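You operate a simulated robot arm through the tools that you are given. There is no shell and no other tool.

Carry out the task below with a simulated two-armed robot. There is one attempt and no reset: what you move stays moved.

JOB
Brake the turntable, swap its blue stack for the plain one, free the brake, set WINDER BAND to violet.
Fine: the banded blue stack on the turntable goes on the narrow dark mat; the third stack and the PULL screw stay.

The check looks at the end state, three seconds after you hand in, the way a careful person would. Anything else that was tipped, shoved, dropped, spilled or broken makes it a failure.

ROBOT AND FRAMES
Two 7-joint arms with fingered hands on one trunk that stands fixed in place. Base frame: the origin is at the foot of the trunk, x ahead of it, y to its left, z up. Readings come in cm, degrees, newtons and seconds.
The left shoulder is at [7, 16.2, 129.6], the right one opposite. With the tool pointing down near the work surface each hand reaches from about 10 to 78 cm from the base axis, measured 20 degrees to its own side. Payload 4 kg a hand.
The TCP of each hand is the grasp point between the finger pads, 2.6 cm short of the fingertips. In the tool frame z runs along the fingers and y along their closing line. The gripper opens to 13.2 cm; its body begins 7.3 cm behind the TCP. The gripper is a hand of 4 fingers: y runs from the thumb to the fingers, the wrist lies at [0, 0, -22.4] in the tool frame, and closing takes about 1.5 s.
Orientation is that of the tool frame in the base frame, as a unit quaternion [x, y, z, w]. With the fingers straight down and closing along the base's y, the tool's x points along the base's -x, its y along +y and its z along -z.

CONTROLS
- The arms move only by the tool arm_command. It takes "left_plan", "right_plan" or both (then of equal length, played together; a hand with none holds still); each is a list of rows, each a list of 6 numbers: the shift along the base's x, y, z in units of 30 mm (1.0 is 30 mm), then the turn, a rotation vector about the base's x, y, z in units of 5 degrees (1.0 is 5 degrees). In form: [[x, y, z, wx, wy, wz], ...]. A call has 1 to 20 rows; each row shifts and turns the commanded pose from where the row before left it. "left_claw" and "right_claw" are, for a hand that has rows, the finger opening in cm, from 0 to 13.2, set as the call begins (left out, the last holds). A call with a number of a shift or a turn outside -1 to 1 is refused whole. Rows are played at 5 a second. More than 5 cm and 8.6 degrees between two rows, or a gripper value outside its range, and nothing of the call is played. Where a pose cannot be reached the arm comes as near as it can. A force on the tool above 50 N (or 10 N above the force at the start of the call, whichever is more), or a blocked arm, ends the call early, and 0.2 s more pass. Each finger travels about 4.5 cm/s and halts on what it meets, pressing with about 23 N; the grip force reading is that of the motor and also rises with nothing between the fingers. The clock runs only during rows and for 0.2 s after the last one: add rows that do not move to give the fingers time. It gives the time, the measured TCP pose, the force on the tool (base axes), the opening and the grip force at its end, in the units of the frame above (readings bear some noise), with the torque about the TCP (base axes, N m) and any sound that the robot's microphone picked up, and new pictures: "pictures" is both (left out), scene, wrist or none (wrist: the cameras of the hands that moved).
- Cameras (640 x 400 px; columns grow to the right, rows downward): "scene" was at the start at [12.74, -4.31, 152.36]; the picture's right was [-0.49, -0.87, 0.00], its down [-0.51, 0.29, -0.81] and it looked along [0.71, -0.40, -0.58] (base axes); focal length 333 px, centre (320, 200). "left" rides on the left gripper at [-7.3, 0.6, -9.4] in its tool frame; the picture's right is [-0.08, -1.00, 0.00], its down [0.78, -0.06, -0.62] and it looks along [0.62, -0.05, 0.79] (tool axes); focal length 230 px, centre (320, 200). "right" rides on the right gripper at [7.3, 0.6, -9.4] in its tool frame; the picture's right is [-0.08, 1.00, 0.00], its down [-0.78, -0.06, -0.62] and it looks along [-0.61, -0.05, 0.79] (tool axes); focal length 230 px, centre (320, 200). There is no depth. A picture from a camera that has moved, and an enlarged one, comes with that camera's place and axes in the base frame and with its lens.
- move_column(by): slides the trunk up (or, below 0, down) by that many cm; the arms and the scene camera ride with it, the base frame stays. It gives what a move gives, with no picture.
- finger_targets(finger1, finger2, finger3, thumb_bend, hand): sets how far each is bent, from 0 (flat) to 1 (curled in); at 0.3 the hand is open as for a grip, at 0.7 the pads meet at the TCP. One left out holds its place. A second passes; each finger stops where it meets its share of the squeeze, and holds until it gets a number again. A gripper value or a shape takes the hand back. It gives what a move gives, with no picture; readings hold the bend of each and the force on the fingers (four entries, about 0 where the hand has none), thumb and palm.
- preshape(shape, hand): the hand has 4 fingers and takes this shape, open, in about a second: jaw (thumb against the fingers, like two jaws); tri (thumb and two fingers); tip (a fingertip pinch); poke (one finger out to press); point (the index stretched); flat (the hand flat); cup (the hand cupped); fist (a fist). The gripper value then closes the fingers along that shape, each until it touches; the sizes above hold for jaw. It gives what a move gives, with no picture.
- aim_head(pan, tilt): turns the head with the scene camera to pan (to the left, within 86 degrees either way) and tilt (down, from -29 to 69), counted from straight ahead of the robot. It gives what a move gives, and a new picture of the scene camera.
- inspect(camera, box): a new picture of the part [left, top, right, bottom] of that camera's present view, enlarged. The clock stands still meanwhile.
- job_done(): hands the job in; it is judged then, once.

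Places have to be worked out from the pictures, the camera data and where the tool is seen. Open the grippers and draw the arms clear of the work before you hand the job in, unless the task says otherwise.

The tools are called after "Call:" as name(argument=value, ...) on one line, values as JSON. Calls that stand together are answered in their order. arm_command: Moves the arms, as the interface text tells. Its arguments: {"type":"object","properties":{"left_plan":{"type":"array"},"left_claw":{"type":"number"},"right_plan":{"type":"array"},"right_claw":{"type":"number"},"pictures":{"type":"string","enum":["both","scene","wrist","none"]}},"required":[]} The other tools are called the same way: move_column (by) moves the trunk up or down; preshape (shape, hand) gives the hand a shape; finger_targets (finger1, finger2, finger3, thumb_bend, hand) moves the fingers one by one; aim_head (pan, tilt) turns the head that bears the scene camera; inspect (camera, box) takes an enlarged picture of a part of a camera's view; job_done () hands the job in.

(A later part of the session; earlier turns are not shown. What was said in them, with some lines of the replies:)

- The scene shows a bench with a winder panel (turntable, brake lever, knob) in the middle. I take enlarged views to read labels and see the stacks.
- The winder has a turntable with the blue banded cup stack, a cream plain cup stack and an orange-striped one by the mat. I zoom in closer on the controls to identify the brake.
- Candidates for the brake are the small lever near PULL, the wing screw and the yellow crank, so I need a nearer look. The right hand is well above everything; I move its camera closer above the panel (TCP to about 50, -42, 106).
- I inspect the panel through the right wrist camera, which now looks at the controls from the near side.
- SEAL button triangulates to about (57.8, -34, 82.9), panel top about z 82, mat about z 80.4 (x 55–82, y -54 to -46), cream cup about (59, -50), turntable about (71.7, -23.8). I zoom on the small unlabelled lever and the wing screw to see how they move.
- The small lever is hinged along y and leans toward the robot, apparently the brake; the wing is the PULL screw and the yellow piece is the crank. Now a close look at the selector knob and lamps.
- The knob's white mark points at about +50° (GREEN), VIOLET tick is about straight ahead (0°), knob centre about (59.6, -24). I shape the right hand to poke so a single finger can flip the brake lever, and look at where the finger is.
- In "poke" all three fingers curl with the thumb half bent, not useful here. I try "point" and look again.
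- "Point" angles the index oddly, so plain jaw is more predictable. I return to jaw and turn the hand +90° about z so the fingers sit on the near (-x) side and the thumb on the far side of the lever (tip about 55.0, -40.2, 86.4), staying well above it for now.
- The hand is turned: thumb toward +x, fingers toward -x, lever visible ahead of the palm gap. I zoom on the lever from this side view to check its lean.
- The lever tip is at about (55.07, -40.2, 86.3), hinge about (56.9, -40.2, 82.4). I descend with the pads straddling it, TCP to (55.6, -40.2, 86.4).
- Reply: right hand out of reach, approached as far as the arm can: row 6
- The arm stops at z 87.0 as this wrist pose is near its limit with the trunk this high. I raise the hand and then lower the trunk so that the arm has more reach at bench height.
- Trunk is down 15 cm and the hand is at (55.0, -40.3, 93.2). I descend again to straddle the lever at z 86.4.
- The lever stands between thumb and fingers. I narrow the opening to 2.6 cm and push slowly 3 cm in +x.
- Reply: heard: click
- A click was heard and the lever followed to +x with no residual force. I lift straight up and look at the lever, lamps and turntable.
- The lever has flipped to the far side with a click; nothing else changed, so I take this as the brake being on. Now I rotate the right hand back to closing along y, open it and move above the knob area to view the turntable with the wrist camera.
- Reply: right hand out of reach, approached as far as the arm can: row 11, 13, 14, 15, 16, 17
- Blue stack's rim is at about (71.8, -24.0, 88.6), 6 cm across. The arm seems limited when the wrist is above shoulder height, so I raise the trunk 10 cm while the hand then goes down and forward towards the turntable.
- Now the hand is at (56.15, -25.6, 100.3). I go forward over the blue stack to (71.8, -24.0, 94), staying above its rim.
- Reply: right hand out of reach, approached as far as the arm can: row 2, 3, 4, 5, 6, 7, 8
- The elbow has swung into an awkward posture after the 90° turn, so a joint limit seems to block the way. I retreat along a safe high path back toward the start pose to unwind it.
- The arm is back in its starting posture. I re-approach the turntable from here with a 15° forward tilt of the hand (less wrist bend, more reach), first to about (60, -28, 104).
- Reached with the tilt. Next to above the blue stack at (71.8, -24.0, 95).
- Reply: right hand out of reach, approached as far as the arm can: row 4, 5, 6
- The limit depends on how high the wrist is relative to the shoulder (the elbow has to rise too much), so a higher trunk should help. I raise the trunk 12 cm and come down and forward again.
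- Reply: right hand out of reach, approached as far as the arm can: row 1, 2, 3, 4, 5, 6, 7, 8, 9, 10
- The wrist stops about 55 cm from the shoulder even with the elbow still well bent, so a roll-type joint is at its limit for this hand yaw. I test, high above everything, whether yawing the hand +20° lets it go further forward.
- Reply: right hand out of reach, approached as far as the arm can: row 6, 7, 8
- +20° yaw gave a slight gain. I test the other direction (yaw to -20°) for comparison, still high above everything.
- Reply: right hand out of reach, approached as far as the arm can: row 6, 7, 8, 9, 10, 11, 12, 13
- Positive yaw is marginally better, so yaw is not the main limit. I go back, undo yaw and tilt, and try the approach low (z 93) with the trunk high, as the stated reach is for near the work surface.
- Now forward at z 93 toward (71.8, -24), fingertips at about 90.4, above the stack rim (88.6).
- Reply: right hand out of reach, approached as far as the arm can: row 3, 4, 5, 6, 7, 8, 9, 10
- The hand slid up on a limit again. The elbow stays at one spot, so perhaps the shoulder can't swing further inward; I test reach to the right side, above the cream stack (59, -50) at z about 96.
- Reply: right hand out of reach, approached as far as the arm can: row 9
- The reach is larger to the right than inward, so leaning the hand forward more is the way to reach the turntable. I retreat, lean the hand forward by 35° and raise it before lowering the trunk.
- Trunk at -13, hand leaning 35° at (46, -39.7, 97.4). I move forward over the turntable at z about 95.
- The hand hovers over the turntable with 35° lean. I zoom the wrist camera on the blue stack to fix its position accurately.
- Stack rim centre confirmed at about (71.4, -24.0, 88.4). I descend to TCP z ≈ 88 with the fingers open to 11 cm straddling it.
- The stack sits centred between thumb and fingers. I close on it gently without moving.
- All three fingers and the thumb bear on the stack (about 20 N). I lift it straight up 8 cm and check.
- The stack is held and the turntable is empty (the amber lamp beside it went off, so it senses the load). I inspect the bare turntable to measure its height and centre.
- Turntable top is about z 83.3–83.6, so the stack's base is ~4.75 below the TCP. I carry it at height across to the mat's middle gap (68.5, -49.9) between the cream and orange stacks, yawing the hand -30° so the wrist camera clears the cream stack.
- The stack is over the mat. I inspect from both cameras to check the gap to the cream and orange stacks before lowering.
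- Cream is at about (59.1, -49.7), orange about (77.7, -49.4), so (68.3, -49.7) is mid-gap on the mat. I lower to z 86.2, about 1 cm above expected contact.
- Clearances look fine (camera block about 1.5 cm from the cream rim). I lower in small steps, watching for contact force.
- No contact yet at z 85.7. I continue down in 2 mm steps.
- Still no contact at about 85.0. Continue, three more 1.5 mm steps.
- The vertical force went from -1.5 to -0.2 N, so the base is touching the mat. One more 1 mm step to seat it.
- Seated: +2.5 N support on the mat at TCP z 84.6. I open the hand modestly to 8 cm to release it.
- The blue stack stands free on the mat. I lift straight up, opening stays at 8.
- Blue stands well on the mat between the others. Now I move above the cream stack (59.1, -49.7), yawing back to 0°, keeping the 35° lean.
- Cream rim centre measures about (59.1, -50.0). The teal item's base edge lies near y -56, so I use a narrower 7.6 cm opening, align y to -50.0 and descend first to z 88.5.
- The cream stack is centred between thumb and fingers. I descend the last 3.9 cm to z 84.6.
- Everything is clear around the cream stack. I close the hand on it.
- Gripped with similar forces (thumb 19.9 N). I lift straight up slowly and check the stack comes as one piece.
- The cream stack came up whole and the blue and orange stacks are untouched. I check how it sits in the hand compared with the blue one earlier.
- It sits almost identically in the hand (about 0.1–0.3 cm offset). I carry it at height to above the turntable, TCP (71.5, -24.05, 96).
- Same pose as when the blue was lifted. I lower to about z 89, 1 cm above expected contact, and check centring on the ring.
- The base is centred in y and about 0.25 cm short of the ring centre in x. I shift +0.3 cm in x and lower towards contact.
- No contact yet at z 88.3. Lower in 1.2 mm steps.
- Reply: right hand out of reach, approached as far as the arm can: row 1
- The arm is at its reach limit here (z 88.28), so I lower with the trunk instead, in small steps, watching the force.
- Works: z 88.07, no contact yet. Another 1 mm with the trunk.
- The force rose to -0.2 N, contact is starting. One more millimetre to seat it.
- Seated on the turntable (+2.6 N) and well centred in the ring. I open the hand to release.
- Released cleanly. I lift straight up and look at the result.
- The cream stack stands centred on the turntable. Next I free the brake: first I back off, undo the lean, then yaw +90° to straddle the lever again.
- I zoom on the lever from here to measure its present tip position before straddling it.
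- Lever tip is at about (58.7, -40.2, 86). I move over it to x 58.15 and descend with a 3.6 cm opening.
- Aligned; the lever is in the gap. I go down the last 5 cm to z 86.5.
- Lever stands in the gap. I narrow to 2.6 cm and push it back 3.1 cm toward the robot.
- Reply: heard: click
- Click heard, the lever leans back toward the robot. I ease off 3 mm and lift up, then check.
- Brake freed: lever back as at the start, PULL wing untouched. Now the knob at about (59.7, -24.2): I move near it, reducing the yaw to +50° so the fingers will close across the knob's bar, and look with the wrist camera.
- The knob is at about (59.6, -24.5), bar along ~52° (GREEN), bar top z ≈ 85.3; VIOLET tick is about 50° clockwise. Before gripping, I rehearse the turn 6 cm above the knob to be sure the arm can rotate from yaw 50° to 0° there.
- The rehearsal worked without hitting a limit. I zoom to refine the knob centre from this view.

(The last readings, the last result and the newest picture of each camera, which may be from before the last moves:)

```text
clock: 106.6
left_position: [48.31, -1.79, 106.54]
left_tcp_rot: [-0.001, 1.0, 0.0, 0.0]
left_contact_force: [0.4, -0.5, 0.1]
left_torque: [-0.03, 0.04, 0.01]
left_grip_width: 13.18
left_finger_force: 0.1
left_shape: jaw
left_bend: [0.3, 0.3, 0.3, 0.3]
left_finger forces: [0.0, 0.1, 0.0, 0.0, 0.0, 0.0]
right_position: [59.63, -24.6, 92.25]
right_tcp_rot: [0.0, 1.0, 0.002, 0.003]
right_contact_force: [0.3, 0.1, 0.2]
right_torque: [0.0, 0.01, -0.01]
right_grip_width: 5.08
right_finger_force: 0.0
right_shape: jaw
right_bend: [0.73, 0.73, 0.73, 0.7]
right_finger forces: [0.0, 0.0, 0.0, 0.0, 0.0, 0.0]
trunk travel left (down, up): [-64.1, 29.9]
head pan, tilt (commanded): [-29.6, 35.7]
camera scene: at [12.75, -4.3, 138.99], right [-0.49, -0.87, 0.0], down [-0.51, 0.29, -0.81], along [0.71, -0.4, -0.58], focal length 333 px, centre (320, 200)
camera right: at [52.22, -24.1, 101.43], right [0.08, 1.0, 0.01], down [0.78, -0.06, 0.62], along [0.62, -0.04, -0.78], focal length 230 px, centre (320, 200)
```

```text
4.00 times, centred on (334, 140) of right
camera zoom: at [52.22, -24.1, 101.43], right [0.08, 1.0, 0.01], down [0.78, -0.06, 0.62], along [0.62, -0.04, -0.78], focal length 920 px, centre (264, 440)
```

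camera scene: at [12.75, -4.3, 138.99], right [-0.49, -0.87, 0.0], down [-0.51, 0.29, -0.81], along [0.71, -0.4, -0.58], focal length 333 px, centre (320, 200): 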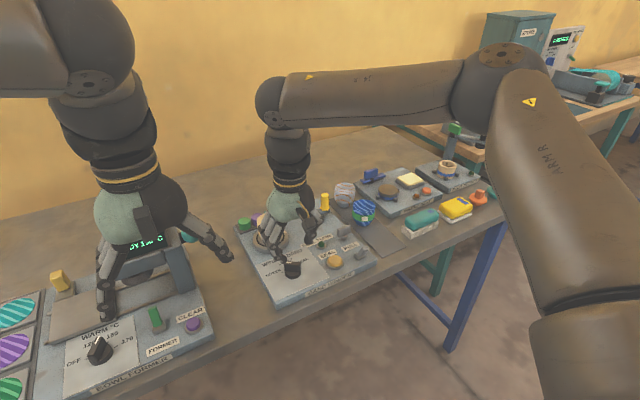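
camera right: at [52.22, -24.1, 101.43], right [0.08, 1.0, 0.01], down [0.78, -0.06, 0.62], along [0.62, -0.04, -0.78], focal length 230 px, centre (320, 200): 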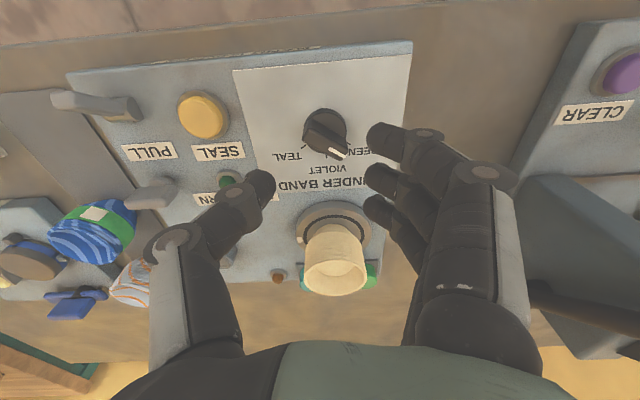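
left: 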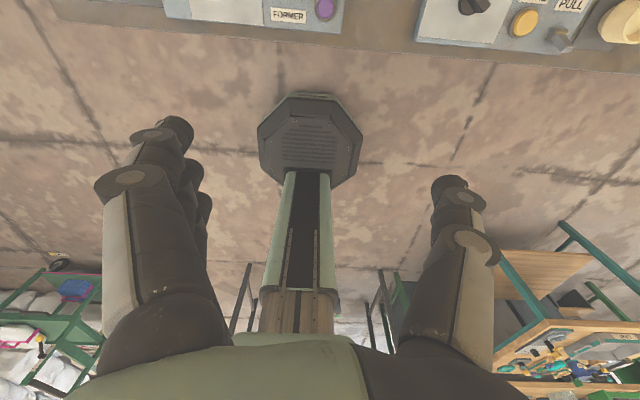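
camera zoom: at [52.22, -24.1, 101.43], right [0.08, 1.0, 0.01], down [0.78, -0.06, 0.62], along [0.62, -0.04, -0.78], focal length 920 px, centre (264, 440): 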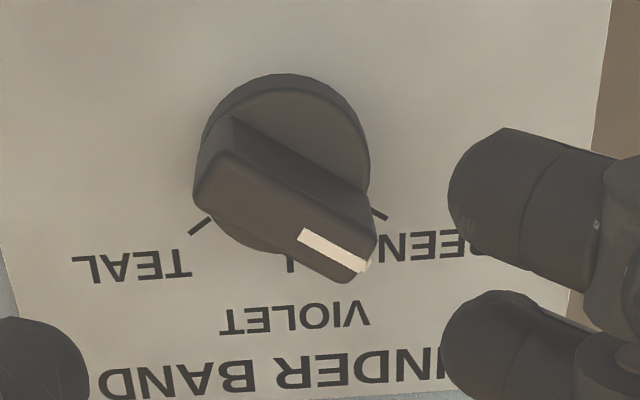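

From the ticks, the knob centre is about (59.65, -24.24), GREEN at ~+56°, VIOLET at 0°. I yaw the hand to +55° and descend over the bar with a 5 cm opening to z 86.2.

Call:
arm_command(right_plan=[[0.01, 0.08, 0, 0, 0, 1], [0, 0, 0, 0, 0, 1], [0, 0, 0, 0, 0, 1], [0, 0, 0, 0, 0, 1], [0, 0, 0, 0, 0, 1], [0, 0, 0, 0, 0, 1], [0, 0, 0, 0, 0, 1], [0, 0, 0, 0, 0, 1], [0, 0, 0, 0, 0, 1], [0, 0, 0, 0, 0, 1], [0, 0, 0, 0, 0, 1], [0, 0, -0.5, 0, 0, 0], [0, 0, -0.5, 0, 0, 0], [0, 0, 0, 0, 0, 0]], right_claw=5, pictures="wrist")

Call:
inspect(camera="right", box=[230, 90, 410, 230])

```text
clock: 109.6
left_position: [48.43, -1.8, 106.75]
left_tcp_rot: [-0.001, 1.0, -0.001, 0.0]
left_contact_force: [0.1, 0.4, -0.3]
left_torque: [0.04, -0.03, 0.02]
left_grip_width: 13.2
left_finger_force: 0.1
left_shape: jaw
left_bend: [0.3, 0.3, 0.3, 0.3]
left_finger forces: [0.0, 0.0, 0.0, 0.0, 0.1, 0.0]
right_position: [59.08, -24.82, 89.33]
right_tcp_rot: [-0.462, 0.887, 0.003, 0.002]
right_contact_force: [0.2, 0.0, 0.2]
right_torque: [0.0, 0.0, -0.02]
right_grip_width: 5.06
right_finger_force: 0.0
right_shape: jaw
right_bend: [0.73, 0.73, 0.73, 0.7]
right_finger forces: [0.0, 0.0, 0.0, 0.1, 0.0, 0.0]
right hand out of reach, approached as far as the arm can: row 12
trunk travel left (down, up): [-64.1, 29.9]
head pan, tilt (commanded): [-29.6, 35.7]
camera right: at [54.31, -30.55, 98.59], right [-0.77, 0.63, 0.0], down [0.5, 0.6, 0.62], along [0.39, 0.48, -0.78], focal length 230 px, centre (320, 200)
```

right: 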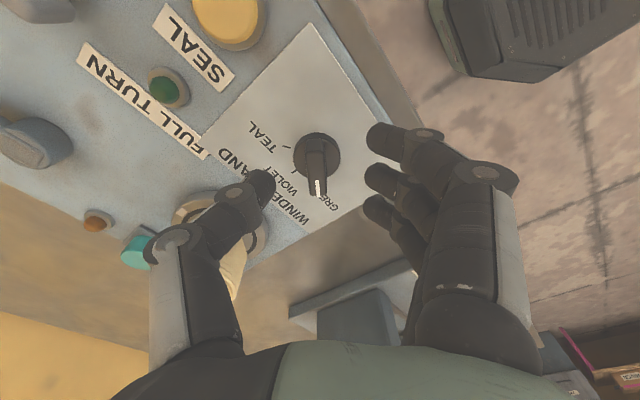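

```text
2.86 times, centred on (320, 160) of right
camera zoom: at [54.31, -30.55, 98.59], right [-0.77, 0.63, 0.0], down [0.5, 0.6, 0.62], along [0.39, 0.48, -0.78], focal length 657 px, centre (320, 314)
```

zoom: 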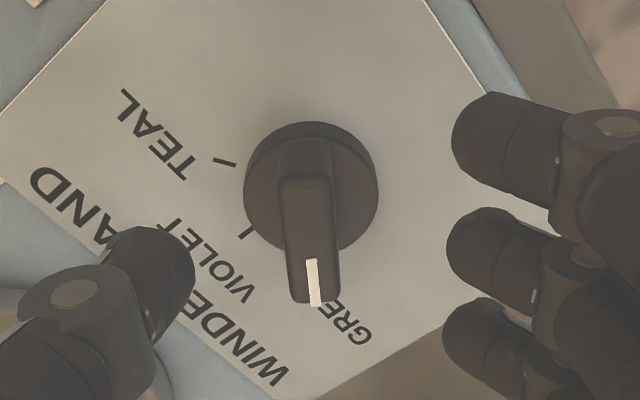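

The reach limit interferes again (stopped at 59.1, -24.8). I lean the hand 15° along the bar direction, which brings the wrist closer, then recentre over the knob at z ≈ 89.3.

Call:
arm_command(right_plan=[[0, 0, 0.05, 0.819, -0.574, 0], [0, 0, 0, 0.819, -0.574, 0], [0, 0, 0, 0.819, -0.574, 0], [0.1, 0.1, 0, 0, 0, 0], [0.09, 0.09, 0, 0, 0, 0], [0, 0, 0, 0, 0, 0]], right_claw=5, pictures="both")

Call:
inspect(camera="right", box=[230, 90, 410, 230])

```text
clock: 111.0
left_position: [48.35, -1.83, 106.66]
left_tcp_rot: [0.0, 1.0, 0.0, 0.0]
left_contact_force: [-0.3, -0.7, -0.1]
left_torque: [-0.01, -0.01, 0.02]
left_grip_width: 13.17
left_finger_force: 0.0
left_shape: jaw
left_bend: [0.3, 0.3, 0.3, 0.3]
left_finger forces: [0.0, 0.0, 0.1, 0.1, 0.0, 0.0]
right_position: [59.67, -24.07, 89.51]
right_tcp_rot: [-0.458, 0.879, 0.063, 0.117]
right_contact_force: [0.0, 0.1, 0.1]
right_torque: [0.01, 0.03, -0.03]
right_grip_width: 5.06
right_finger_force: 0.2
right_shape: jaw
right_bend: [0.73, 0.73, 0.73, 0.7]
right_finger forces: [0.1, 0.0, 0.1, 0.0, 0.1, 0.0]
trunk travel left (down, up): [-64.1, 29.9]
head pan, tilt (commanded): [-29.6, 35.7]
camera scene: at [12.73, -4.33, 138.99], right [-0.49, -0.87, 0.0], down [-0.51, 0.29, -0.81], along [0.71, -0.4, -0.58], focal length 333 px, centre (320, 200)
camera right: at [53.82, -31.56, 96.49], right [-0.77, 0.63, 0.03], down [0.39, 0.45, 0.8], along [0.5, 0.63, -0.6], focal length 230 px, centre (320, 200)
```

scene: 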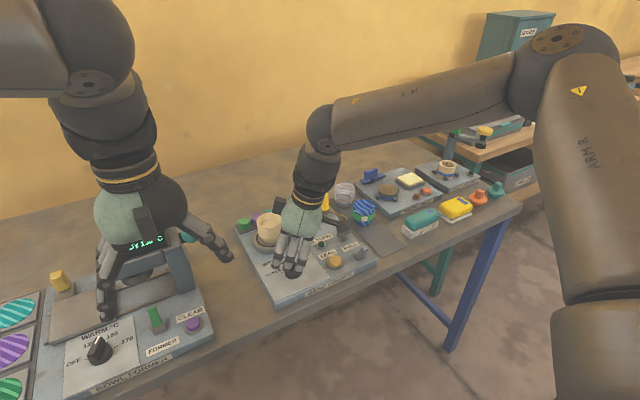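
right: 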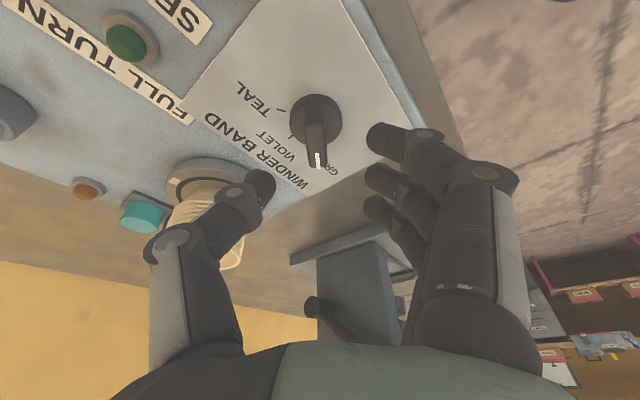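

```text
2.86 times, centred on (320, 160) of right
camera zoom: at [53.82, -31.56, 96.49], right [-0.77, 0.63, 0.03], down [0.39, 0.45, 0.8], along [0.5, 0.63, -0.6], focal length 657 px, centre (320, 314)
```

zoom: 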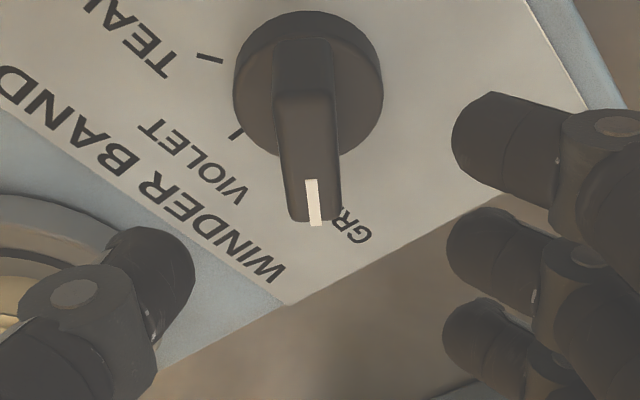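

Well aligned; the bar is about 0.2 cm toward the thumb side. I correct by (+0.15, -0.07) and descend to z 86.6 around the bar.

Call:
arm_command(right_plan=[[0.05, -0.025, -0.3, 0, 0, 0], [0, 0, -0.35, 0, 0, 0], [0, 0, -0.3, 0, 0, 0], [0, 0, 0, 0, 0, 0]], right_claw=5, pictures="both")

Call:
inspect(camera="right", box=[230, 90, 410, 230])

Call:
inspect(camera="scene", box=[245, 210, 345, 290])

```text
clock: 112.0
left_position: [48.36, -1.77, 106.61]
left_tcp_rot: [-0.001, 1.0, 0.0, 0.0]
left_contact_force: [-0.3, 0.4, 0.0]
left_torque: [0.03, 0.02, 0.02]
left_grip_width: 13.18
left_finger_force: 0.1
left_shape: jaw
left_bend: [0.3, 0.3, 0.3, 0.3]
left_finger forces: [0.1, 0.0, 0.0, 0.1, 0.0, 0.0]
right_position: [59.81, -24.27, 86.65]
right_tcp_rot: [-0.458, 0.879, 0.062, 0.117]
right_contact_force: [0.2, 0.2, -0.3]
right_torque: [-0.01, -0.03, 0.02]
right_grip_width: 5.05
right_finger_force: 0.0
right_shape: jaw
right_bend: [0.73, 0.73, 0.73, 0.7]
right_finger forces: [0.0, 0.0, 0.1, 0.1, 0.1, 0.0]
trunk travel left (down, up): [-64.1, 29.9]
head pan, tilt (commanded): [-29.6, 35.7]
camera scene: at [12.74, -4.3, 138.99], right [-0.49, -0.87, 0.0], down [-0.51, 0.29, -0.81], along [0.71, -0.4, -0.58], focal length 333 px, centre (320, 200)
camera right: at [53.95, -31.7, 93.57], right [-0.77, 0.63, 0.02], down [0.39, 0.45, 0.8], along [0.5, 0.63, -0.6], focal length 230 px, centre (320, 200)
```

scene: 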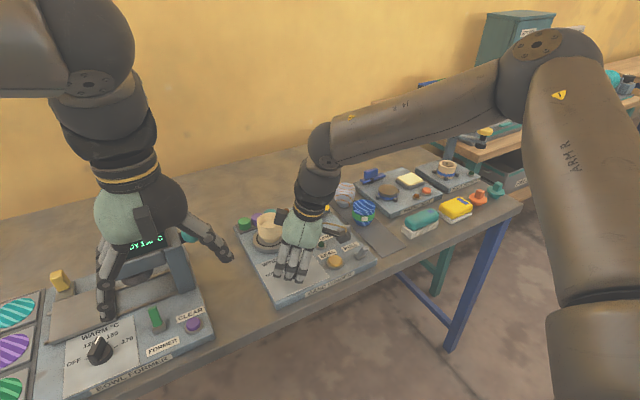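
right: 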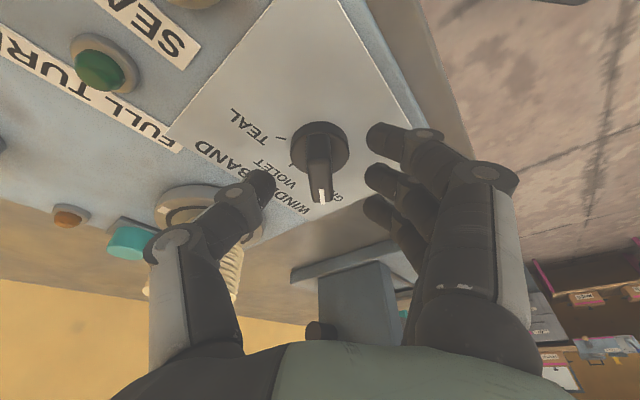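

```text
2.86 times, centred on (320, 160) of right
camera zoom: at [53.95, -31.7, 93.57], right [-0.77, 0.63, 0.02], down [0.39, 0.45, 0.8], along [0.5, 0.63, -0.6], focal length 657 px, centre (320, 314)
```

zoom: 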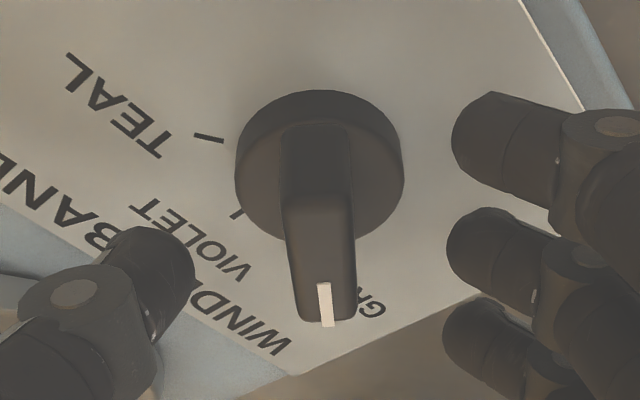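

```text
5.00 times, centred on (295, 250) of scene
camera zoom: at [12.74, -4.3, 138.99], right [-0.49, -0.87, 0.0], down [-0.51, 0.29, -0.81], along [0.71, -0.4, -0.58], focal length 1664 px, centre (445, -50)
```

zoom: 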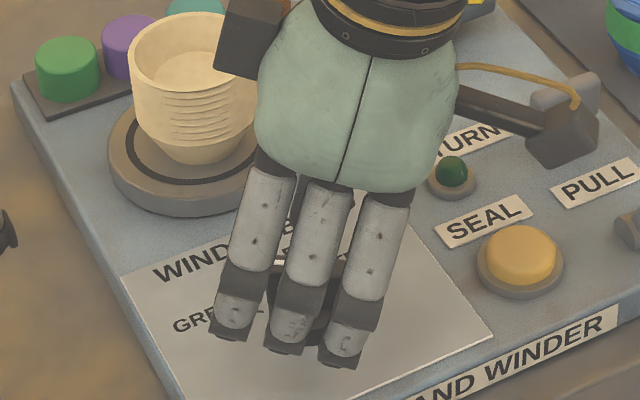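

Fingers and thumb straddle the bar; the camera and thumb are clear of everything. I close on the bar.

Call:
arm_command(right_plan=[[0, 0, 0, 0, 0, 0], [0, 0, 0, 0, 0, 0], [0, 0, 0, 0, 0, 0], [0, 0, 0, 0, 0, 0], [0, 0, 0, 0, 0, 0], [0, 0, 0, 0, 0, 0], [0, 0, 0, 0, 0, 0]], right_claw=0.8, pictures="wrist")

Call:
inspect(camera="right", box=[230, 90, 410, 230])

```text
clock: 113.6
left_position: [48.41, -1.87, 106.57]
left_tcp_rot: [-0.001, 1.0, 0.0, 0.0]
left_contact_force: [-0.2, -0.1, 0.0]
left_torque: [-0.01, 0.01, 0.04]
left_grip_width: 13.19
left_finger_force: 0.1
left_shape: jaw
left_bend: [0.3, 0.3, 0.3, 0.3]
left_finger forces: [0.0, 0.0, 0.0, 0.1, 0.1, 0.1]
right_position: [60.01, -24.19, 86.58]
right_tcp_rot: [-0.458, 0.879, 0.063, 0.117]
right_contact_force: [3.1, -1.6, -0.2]
right_torque: [0.03, 0.09, -0.14]
right_grip_width: 0.33
right_finger_force: 22.7
right_shape: jaw
right_bend: [0.71, 0.71, 0.67, 0.7]
right_finger forces: [9.4, 7.8, 0.0, 0.0, 19.2, 0.1]
trunk travel left (down, up): [-64.1, 29.9]
head pan, tilt (commanded): [-29.6, 35.7]
camera right: at [54.0, -31.74, 93.55], right [-0.77, 0.63, 0.02], down [0.39, 0.45, 0.8], along [0.5, 0.63, -0.6], focal length 230 px, centre (320, 200)
```

right: 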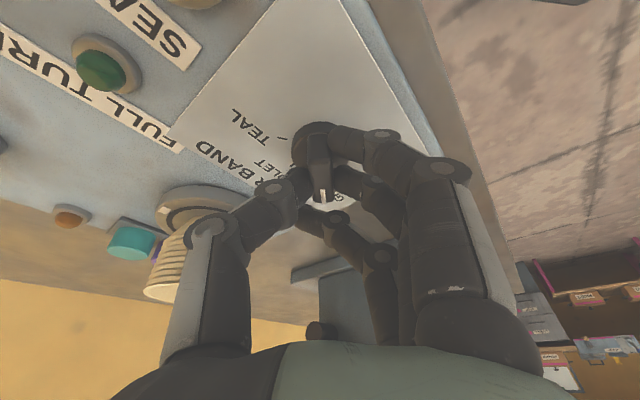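

```text
2.86 times, centred on (320, 160) of right
camera zoom: at [54.0, -31.74, 93.55], right [-0.77, 0.63, 0.02], down [0.39, 0.45, 0.8], along [0.5, 0.63, -0.6], focal length 657 px, centre (320, 314)
```

zoom: 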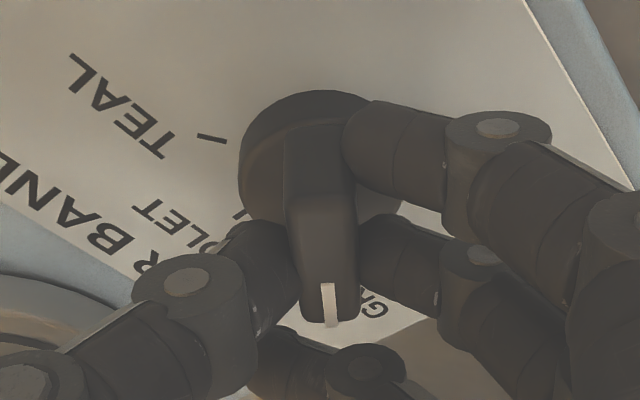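

Near and middle fingers and thumb hold the bar. I turn the hand -50° about the vertical through the knob and look.

Call:
arm_command(right_plan=[[0, 0, 0, 0, 0, -1], [0, 0, 0, 0, 0, -1], [0, 0, 0, 0, 0, -1], [0, 0, 0, 0, 0, -1], [0, 0, 0, 0, 0, -1], [0, 0, 0, 0, 0, -1], [0, 0, 0, 0, 0, -1], [0, 0, 0, 0, 0, -1], [0, 0, 0, 0, 0, -1], [0, 0, 0, 0, 0, -1], [0, 0, 0, 0, 0, 0]], pictures="both")

Call:
inspect(camera="right", box=[230, 90, 410, 230])

Call:
inspect(camera="scene", box=[245, 210, 345, 290])

```text
clock: 116.0
left_position: [48.34, -1.85, 106.66]
left_tcp_rot: [0.0, 1.0, 0.0, 0.001]
left_contact_force: [-0.5, -0.7, 0.9]
left_torque: [0.03, -0.02, -0.01]
left_grip_width: 13.2
left_finger_force: 0.1
left_shape: jaw
left_bend: [0.3, 0.3, 0.3, 0.3]
left_finger forces: [0.0, 0.0, 0.0, 0.0, 0.0, 0.0]
right_position: [59.87, -24.38, 86.61]
right_tcp_rot: [-0.043, 0.99, 0.008, 0.132]
right_contact_force: [-5.0, -3.5, -6.1]
right_torque: [0.0, 0.07, -0.01]
right_grip_width: 0.33
right_finger_force: 23.0
right_shape: jaw
right_bend: [0.71, 0.71, 0.67, 0.7]
right_finger forces: [6.5, 10.1, 0.0, 0.1, 19.5, 0.1]
trunk travel left (down, up): [-64.1, 29.9]
head pan, tilt (commanded): [-29.6, 35.7]
camera scene: at [12.74, -4.4, 138.98], right [-0.49, -0.87, 0.0], down [-0.51, 0.29, -0.81], along [0.71, -0.4, -0.58], focal length 333 px, centre (320, 200)
camera right: at [50.32, -24.55, 93.59], right [-0.01, 1.0, 0.02], down [0.6, -0.01, 0.8], along [0.8, 0.03, -0.6], focal length 230 px, centre (320, 200)
```

scene: 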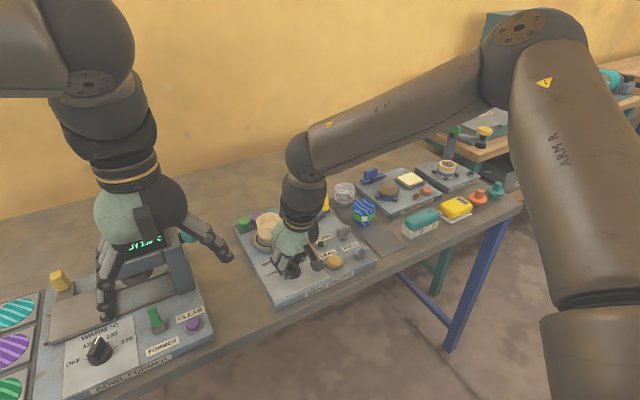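
right: 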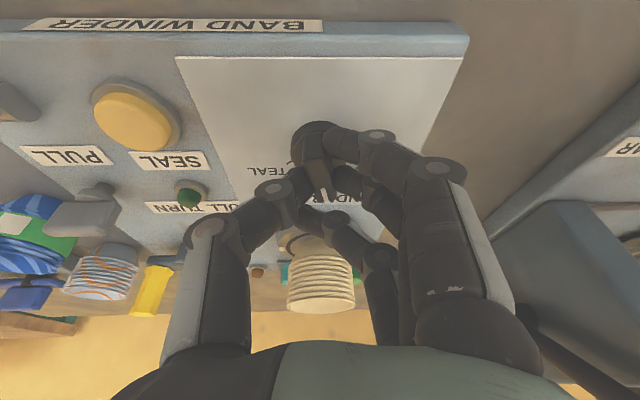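

```text
2.86 times, centred on (320, 160) of right
camera zoom: at [50.32, -24.55, 93.59], right [-0.01, 1.0, 0.02], down [0.6, -0.01, 0.8], along [0.8, 0.03, -0.6], focal length 657 px, centre (320, 314)
```

zoom: 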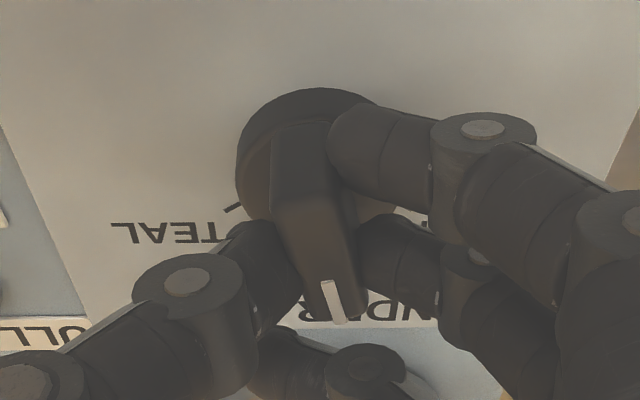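

```text
5.00 times, centred on (295, 250) of scene
camera zoom: at [12.74, -4.4, 138.98], right [-0.49, -0.87, 0.0], down [-0.51, 0.29, -0.81], along [0.71, -0.4, -0.58], focal length 1664 px, centre (445, -50)
```

zoom: 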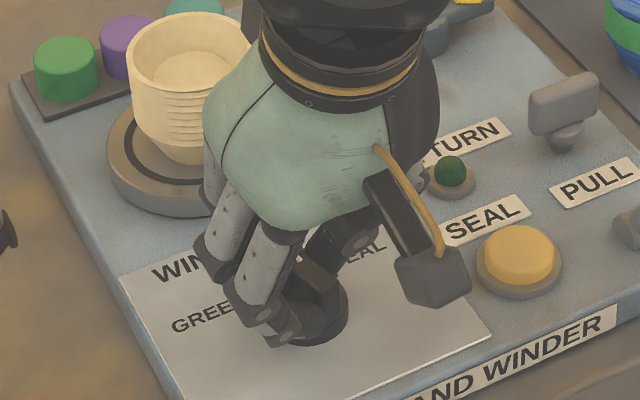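

The knob turns with the hand; the bar now points at about +11°. I turn another -12°.

Call:
arm_command(right_plan=[[0, 0, 0, 0, 0, -0.8], [0, 0, 0, 0, 0, -0.8], [0, 0, 0, 0, 0, -0.8], [0, 0, 0, 0, 0, 0]], pictures="wrist")

Call:
inspect(camera="right", box=[230, 90, 410, 230])

```text
clock: 117.0
left_position: [48.33, -1.93, 106.67]
left_tcp_rot: [-0.001, 1.0, 0.001, 0.0]
left_contact_force: [-0.9, -0.2, 0.2]
left_torque: [0.01, -0.03, -0.01]
left_grip_width: 13.17
left_finger_force: 0.1
left_shape: jaw
left_bend: [0.3, 0.3, 0.3, 0.3]
left_finger forces: [0.1, 0.0, 0.1, 0.1, 0.0, 0.1]
right_position: [59.81, -24.33, 86.59]
right_tcp_rot: [0.06, 0.989, -0.005, 0.132]
right_contact_force: [-5.9, -4.3, -9.0]
right_torque: [-0.05, 0.11, -0.05]
right_grip_width: 0.3
right_finger_force: 23.0
right_shape: jaw
right_bend: [0.71, 0.71, 0.67, 0.7]
right_finger forces: [6.2, 9.8, 0.1, 0.0, 19.9, 0.0]
trunk travel left (down, up): [-64.1, 29.9]
head pan, tilt (commanded): [-29.6, 35.7]
camera right: at [50.45, -22.57, 93.61], right [0.2, 0.98, 0.03], down [0.58, -0.14, 0.8], along [0.79, -0.14, -0.6], focal length 230 px, centre (320, 200)
```

right: 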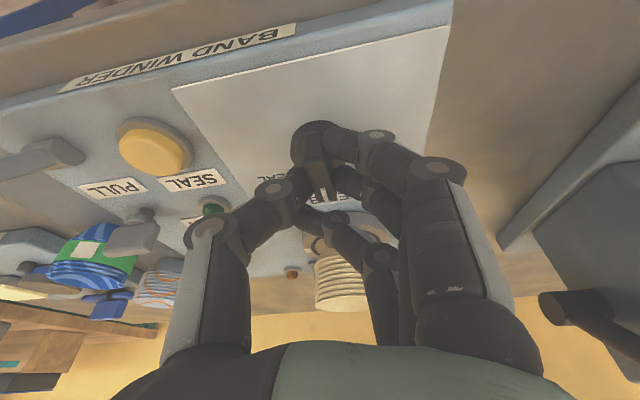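

```text
2.86 times, centred on (320, 160) of right
camera zoom: at [50.45, -22.57, 93.61], right [0.2, 0.98, 0.03], down [0.58, -0.14, 0.8], along [0.79, -0.14, -0.6], focal length 657 px, centre (320, 314)
```

zoom: 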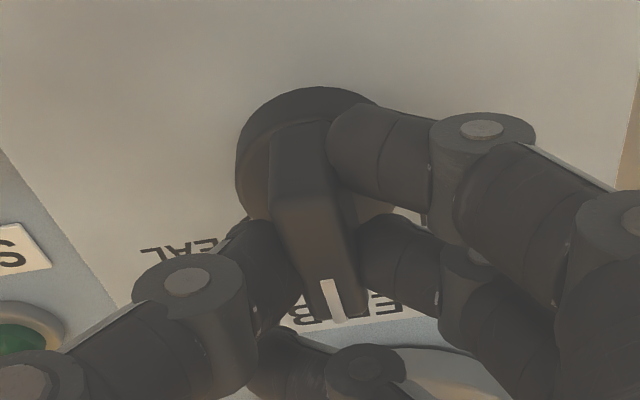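

The bar should now point straight ahead (VIOLET). I open the hand and lift away to check.

Call:
arm_command(right_plan=[[0, 0, 0, 0, 0, 0], [0, 0, 0, 0, 0, 0], [0, 0, 0, 0, 0, 0], [0, 0, 0, 0, 0, 0], [0, 0, 0.4, 0, 0, 0], [0, 0, 0.7, 0, 0, 0], [-0.5, 0, 0.6, 0, 0, 0], [-0.6, -0.3, 0.4, 0, 0, 0], [0, 0, 0, 0, 0, 0]], right_claw=5.5, pictures="both")

Call:
inspect(camera="right", box=[230, 40, 410, 180])

Call:
inspect(camera="scene", box=[245, 210, 345, 290])

```text
clock: 119.0
left_position: [48.5, -1.74, 106.57]
left_tcp_rot: [-0.001, 1.0, 0.0, -0.001]
left_contact_force: [0.2, 0.2, 0.2]
left_torque: [0.0, -0.02, 0.03]
left_grip_width: 13.18
left_finger_force: 0.2
left_shape: jaw
left_bend: [0.3, 0.3, 0.3, 0.3]
left_finger forces: [0.0, 0.0, 0.0, 0.0, 0.0, 0.1]
right_position: [56.52, -24.96, 93.1]
right_tcp_rot: [0.06, 0.989, -0.007, 0.132]
right_contact_force: [0.2, -0.7, 0.6]
right_torque: [-0.03, 0.0, 0.02]
right_grip_width: 5.41
right_finger_force: 0.1
right_shape: jaw
right_bend: [0.73, 0.73, 0.73, 0.7]
right_finger forces: [0.0, 0.0, 0.0, 0.0, 0.0, 0.0]
trunk travel left (down, up): [-64.1, 29.9]
head pan, tilt (commanded): [-29.6, 35.7]
camera scene: at [12.83, -4.26, 138.98], right [-0.49, -0.87, 0.0], down [-0.51, 0.29, -0.81], along [0.71, -0.4, -0.58], focal length 333 px, centre (320, 200)
camera right: at [47.24, -23.2, 100.01], right [0.19, 0.98, 0.02], down [0.58, -0.14, 0.8], along [0.79, -0.14, -0.6], focal length 230 px, centre (320, 200)
```

scene: 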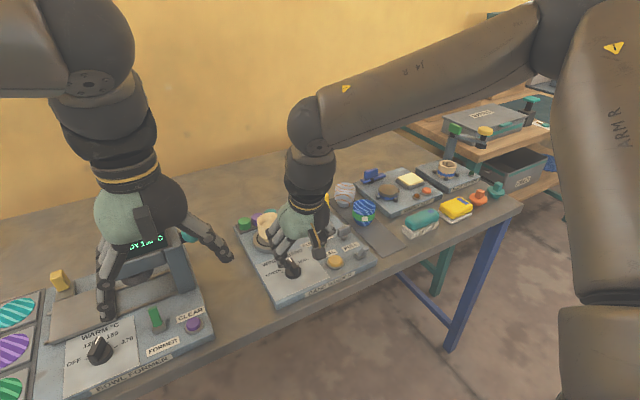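
right: 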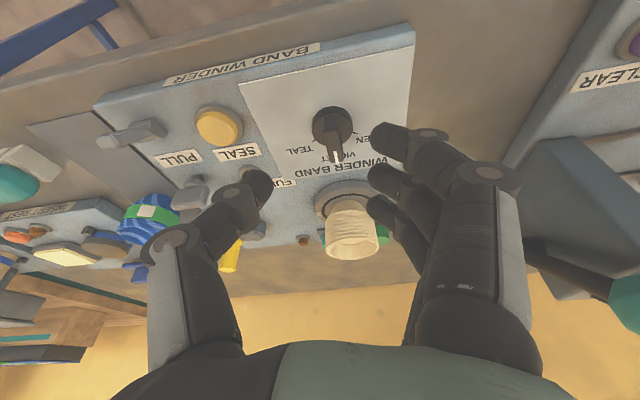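

```text
2.86 times, centred on (320, 110) of right
camera zoom: at [47.24, -23.2, 100.01], right [0.19, 0.98, 0.02], down [0.58, -0.14, 0.8], along [0.79, -0.14, -0.6], focal length 657 px, centre (320, 457)
```

zoom: 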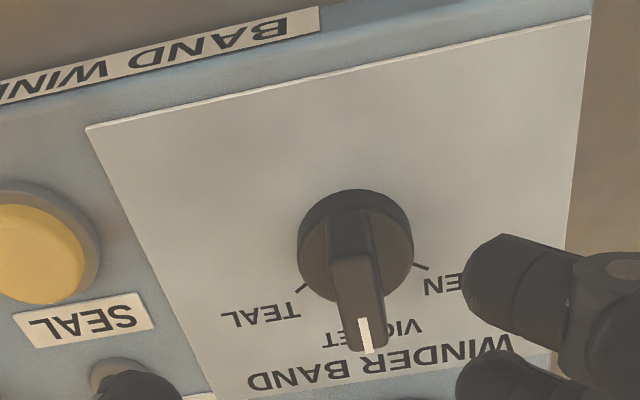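

```text
5.00 times, centred on (295, 250) of scene
camera zoom: at [12.83, -4.26, 138.98], right [-0.49, -0.87, 0.0], down [-0.51, 0.29, -0.81], along [0.71, -0.4, -0.58], focal length 1664 px, centre (445, -50)
```

zoom: 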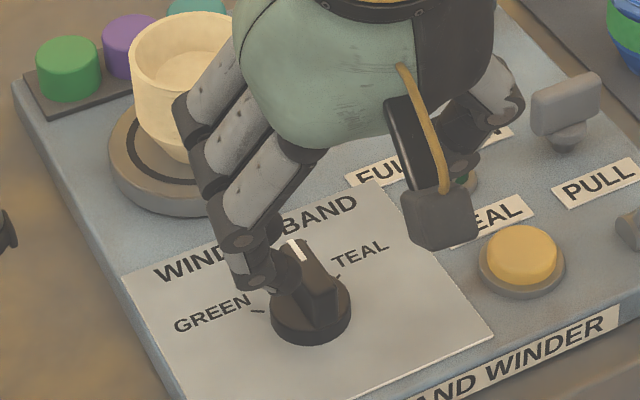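

The mark now sits at VIOLET. I draw the right arm up and away to check precisely with an unobstructed view.

Call:
arm_command(right_plan=[[-0.4, -0.2, 0.8, 0, 0, 0], [-0.6, -0.5, 0.8, 0, 0, 0], [-0.8, -0.8, 0.8, 0, 0, 0.7], [-0.8, -0.9, 0.8, 0, 0, 0.7], [-0.8, -0.9, 0.6, 0, 1, 0], [-0.8, -0.9, 0.4, 0, 1, 0], [-0.8, -0.9, 0.2, 0, 1, 0], [-0.4, -0.9, 0, 0, 0, 0], [0, -0.9, 0, 0, 0, 0], [0, 0, 0, 0, 0, 0]], right_claw=13.2, pictures="both")

Call:
inspect(camera="scene", box=[262, 240, 326, 290])

Call:
inspect(camera="scene", box=[225, 180, 405, 310])

```text
clock: 121.2
left_position: [48.37, -1.78, 106.59]
left_tcp_rot: [-0.001, 1.0, 0.0, 0.0]
left_contact_force: [0.4, -0.1, -0.9]
left_torque: [-0.02, 0.01, 0.0]
left_grip_width: 13.18
left_finger_force: 0.1
left_shape: jaw
left_bend: [0.3, 0.3, 0.3, 0.3]
left_finger forces: [0.1, 0.1, 0.0, 0.1, 0.0, 0.0]
right_position: [40.7, -45.74, 106.21]
right_tcp_rot: [-0.002, 1.0, 0.002, 0.003]
right_contact_force: [-0.7, 0.6, -0.8]
right_torque: [-0.01, 0.03, -0.02]
right_grip_width: 13.17
right_finger_force: 0.0
right_shape: jaw
right_bend: [0.3, 0.3, 0.3, 0.3]
right_finger forces: [0.1, 0.0, 0.0, 0.0, 0.0, 0.0]
trunk travel left (down, up): [-64.1, 29.9]
head pan, tilt (commanded): [-29.6, 35.7]
camera scene: at [12.74, -4.24, 138.99], right [-0.49, -0.87, 0.0], down [-0.51, 0.29, -0.81], along [0.71, -0.4, -0.58], focal length 333 px, centre (320, 200)
camera right: at [33.2, -45.19, 115.36], right [0.08, 1.0, 0.0], down [0.78, -0.06, 0.62], along [0.62, -0.04, -0.78], focal length 230 px, centre (320, 200)
```

scene: 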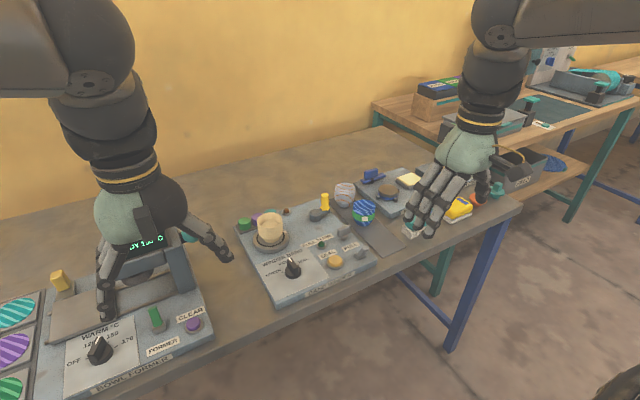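
right: 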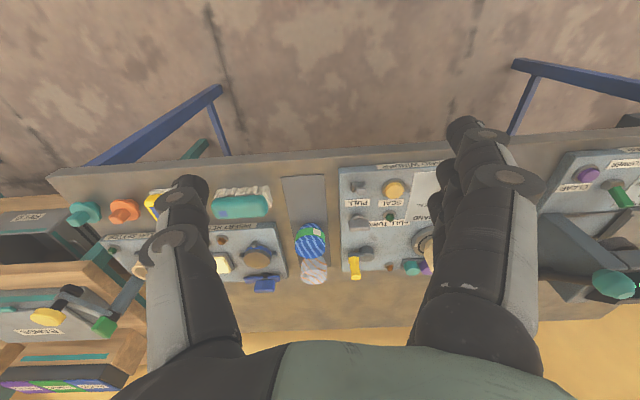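

```text
8.00 times, centred on (294, 265) of scene
camera zoom: at [12.74, -4.24, 138.99], right [-0.49, -0.87, 0.0], down [-0.51, 0.29, -0.81], along [0.71, -0.4, -0.58], focal length 2663 px, centre (528, -320)
```

zoom: 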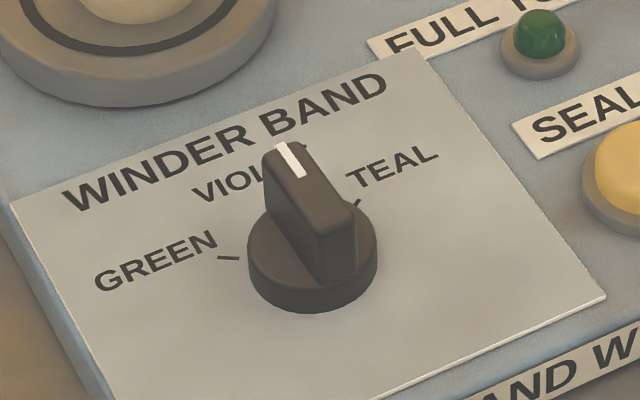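

```text
3.08 times, centred on (315, 245) of scene
camera zoom: at [12.74, -4.24, 138.99], right [-0.49, -0.87, 0.0], down [-0.51, 0.29, -0.81], along [0.71, -0.4, -0.58], focal length 1024 px, centre (335, 62)
```

zoom: 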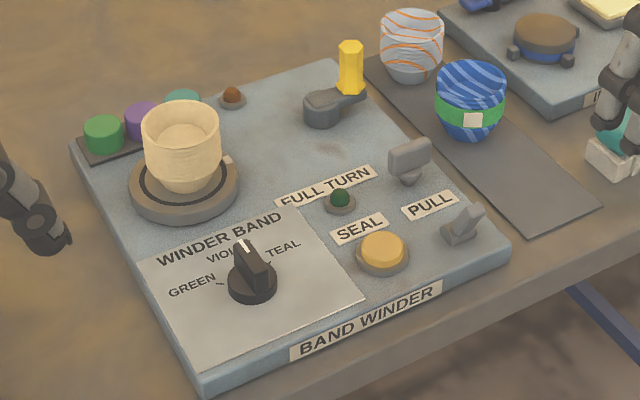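

The bar points at about -2°, i.e. VIOLET (GREEN was +56°, TEAL -56°); brake lever is back, PULL screw, crank and orange stack are untouched. I raise the trunk back so both hands are well clear and take a last look.

Call:
move_column(by=13.4)

Call:
inspect(camera="scene", box=[220, 190, 460, 350])

Call:
inspect(camera="scene", box=[262, 280, 326, 320])

Call:
inspect(camera="right", box=[270, 130, 430, 290])

```text
clock: 122.8
left_position: [48.35, -1.84, 119.95]
left_tcp_rot: [-0.001, 1.0, -0.001, 0.0]
left_contact_force: [-0.2, 0.1, -0.6]
left_torque: [-0.02, -0.02, -0.04]
left_grip_width: 13.17
left_finger_force: 0.0
left_shape: jaw
left_bend: [0.3, 0.3, 0.3, 0.3]
left_finger forces: [0.1, 0.0, 0.1, 0.1, 0.0, 0.1]
right_position: [40.63, -45.67, 119.47]
right_tcp_rot: [0.0, 1.0, 0.003, 0.004]
right_contact_force: [0.1, 0.0, 0.3]
right_torque: [-0.04, 0.02, -0.04]
right_grip_width: 13.17
right_finger_force: 0.0
right_shape: jaw
right_bend: [0.3, 0.3, 0.3, 0.3]
right_finger forces: [0.0, 0.0, 0.1, 0.0, 0.0, 0.0]
trunk travel left (down, up): [-77.5, 16.5]
head pan, tilt (commanded): [-29.6, 35.7]
```

```text
2.50 times, centred on (340, 270) of scene
camera zoom: at [12.76, -4.31, 152.38], right [-0.49, -0.87, 0.0], down [-0.51, 0.29, -0.81], along [0.71, -0.4, -0.58], focal length 832 px, centre (270, 25)
```

zoom: 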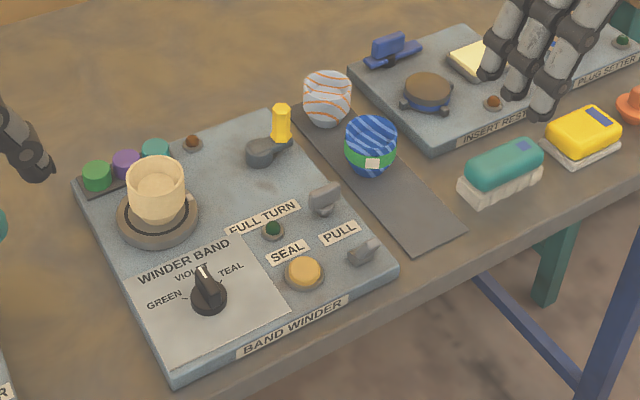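

```text
10.00 times, centred on (294, 300) of scene
camera zoom: at [12.76, -4.31, 152.38], right [-0.49, -0.87, 0.0], down [-0.51, 0.29, -0.81], along [0.71, -0.4, -0.58], focal length 3328 px, centre (580, -800)
```

zoom: 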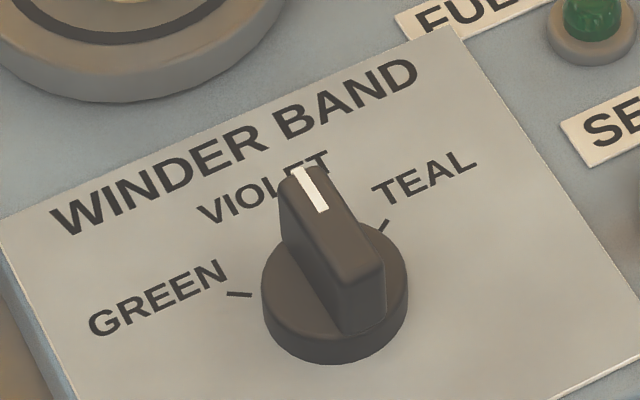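

```text
2.50 times, centred on (350, 210) of right
camera zoom: at [33.22, -45.22, 128.72], right [0.08, 1.0, 0.0], down [0.78, -0.06, 0.62], along [0.62, -0.04, -0.78], focal length 575 px, centre (245, 175)
```

zoom: 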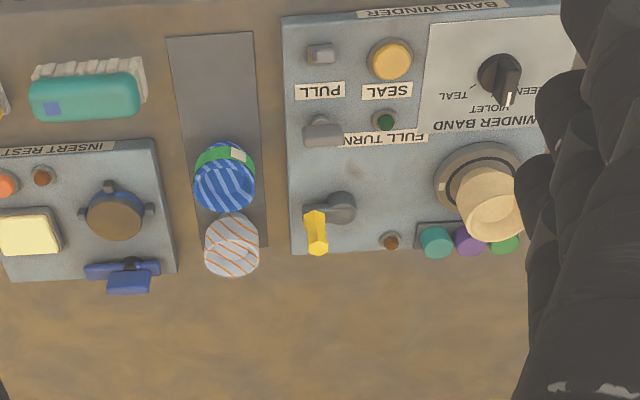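

Everything stands as wanted: cream stack on the turntable, blue banded stack on the mat, brake lever freed, knob on VIOLET, arms clear with open hands. I hand the job in.

Call:
job_done()

```text
The job is handed in.
```

I carried out every step and handed the job in; no result of the check has come back yet.

- **Swap:** the plain cream stack stands centred on the turntable. The banded blue stack stands on the dark mat, between where the cream one was and the orange-striped one.
- **Brake:** I took the small unlabelled lever by the PULL label to be the brake. I flipped it away from the robot before the swap and back afterwards, with a click each time. I did not test whether the turntable was actually held, so this rests on reading the panel. The lever now leans toward the robot, as it did at the start.
- **WINDER BAND:** the knob points at VIOLET, within about 2° by the camera.
- **Left alone:** the orange-striped stack, the PULL screw and the yellow crank were not touched.
- **Lamps:** the amber lamp and the green FULL TURN lamp were lit at the start. Both were dark once the blue stack was off, and they stayed dark with the cream stack in place.

Both hands are open and clear of the bench, and the trunk is back at its starting height.
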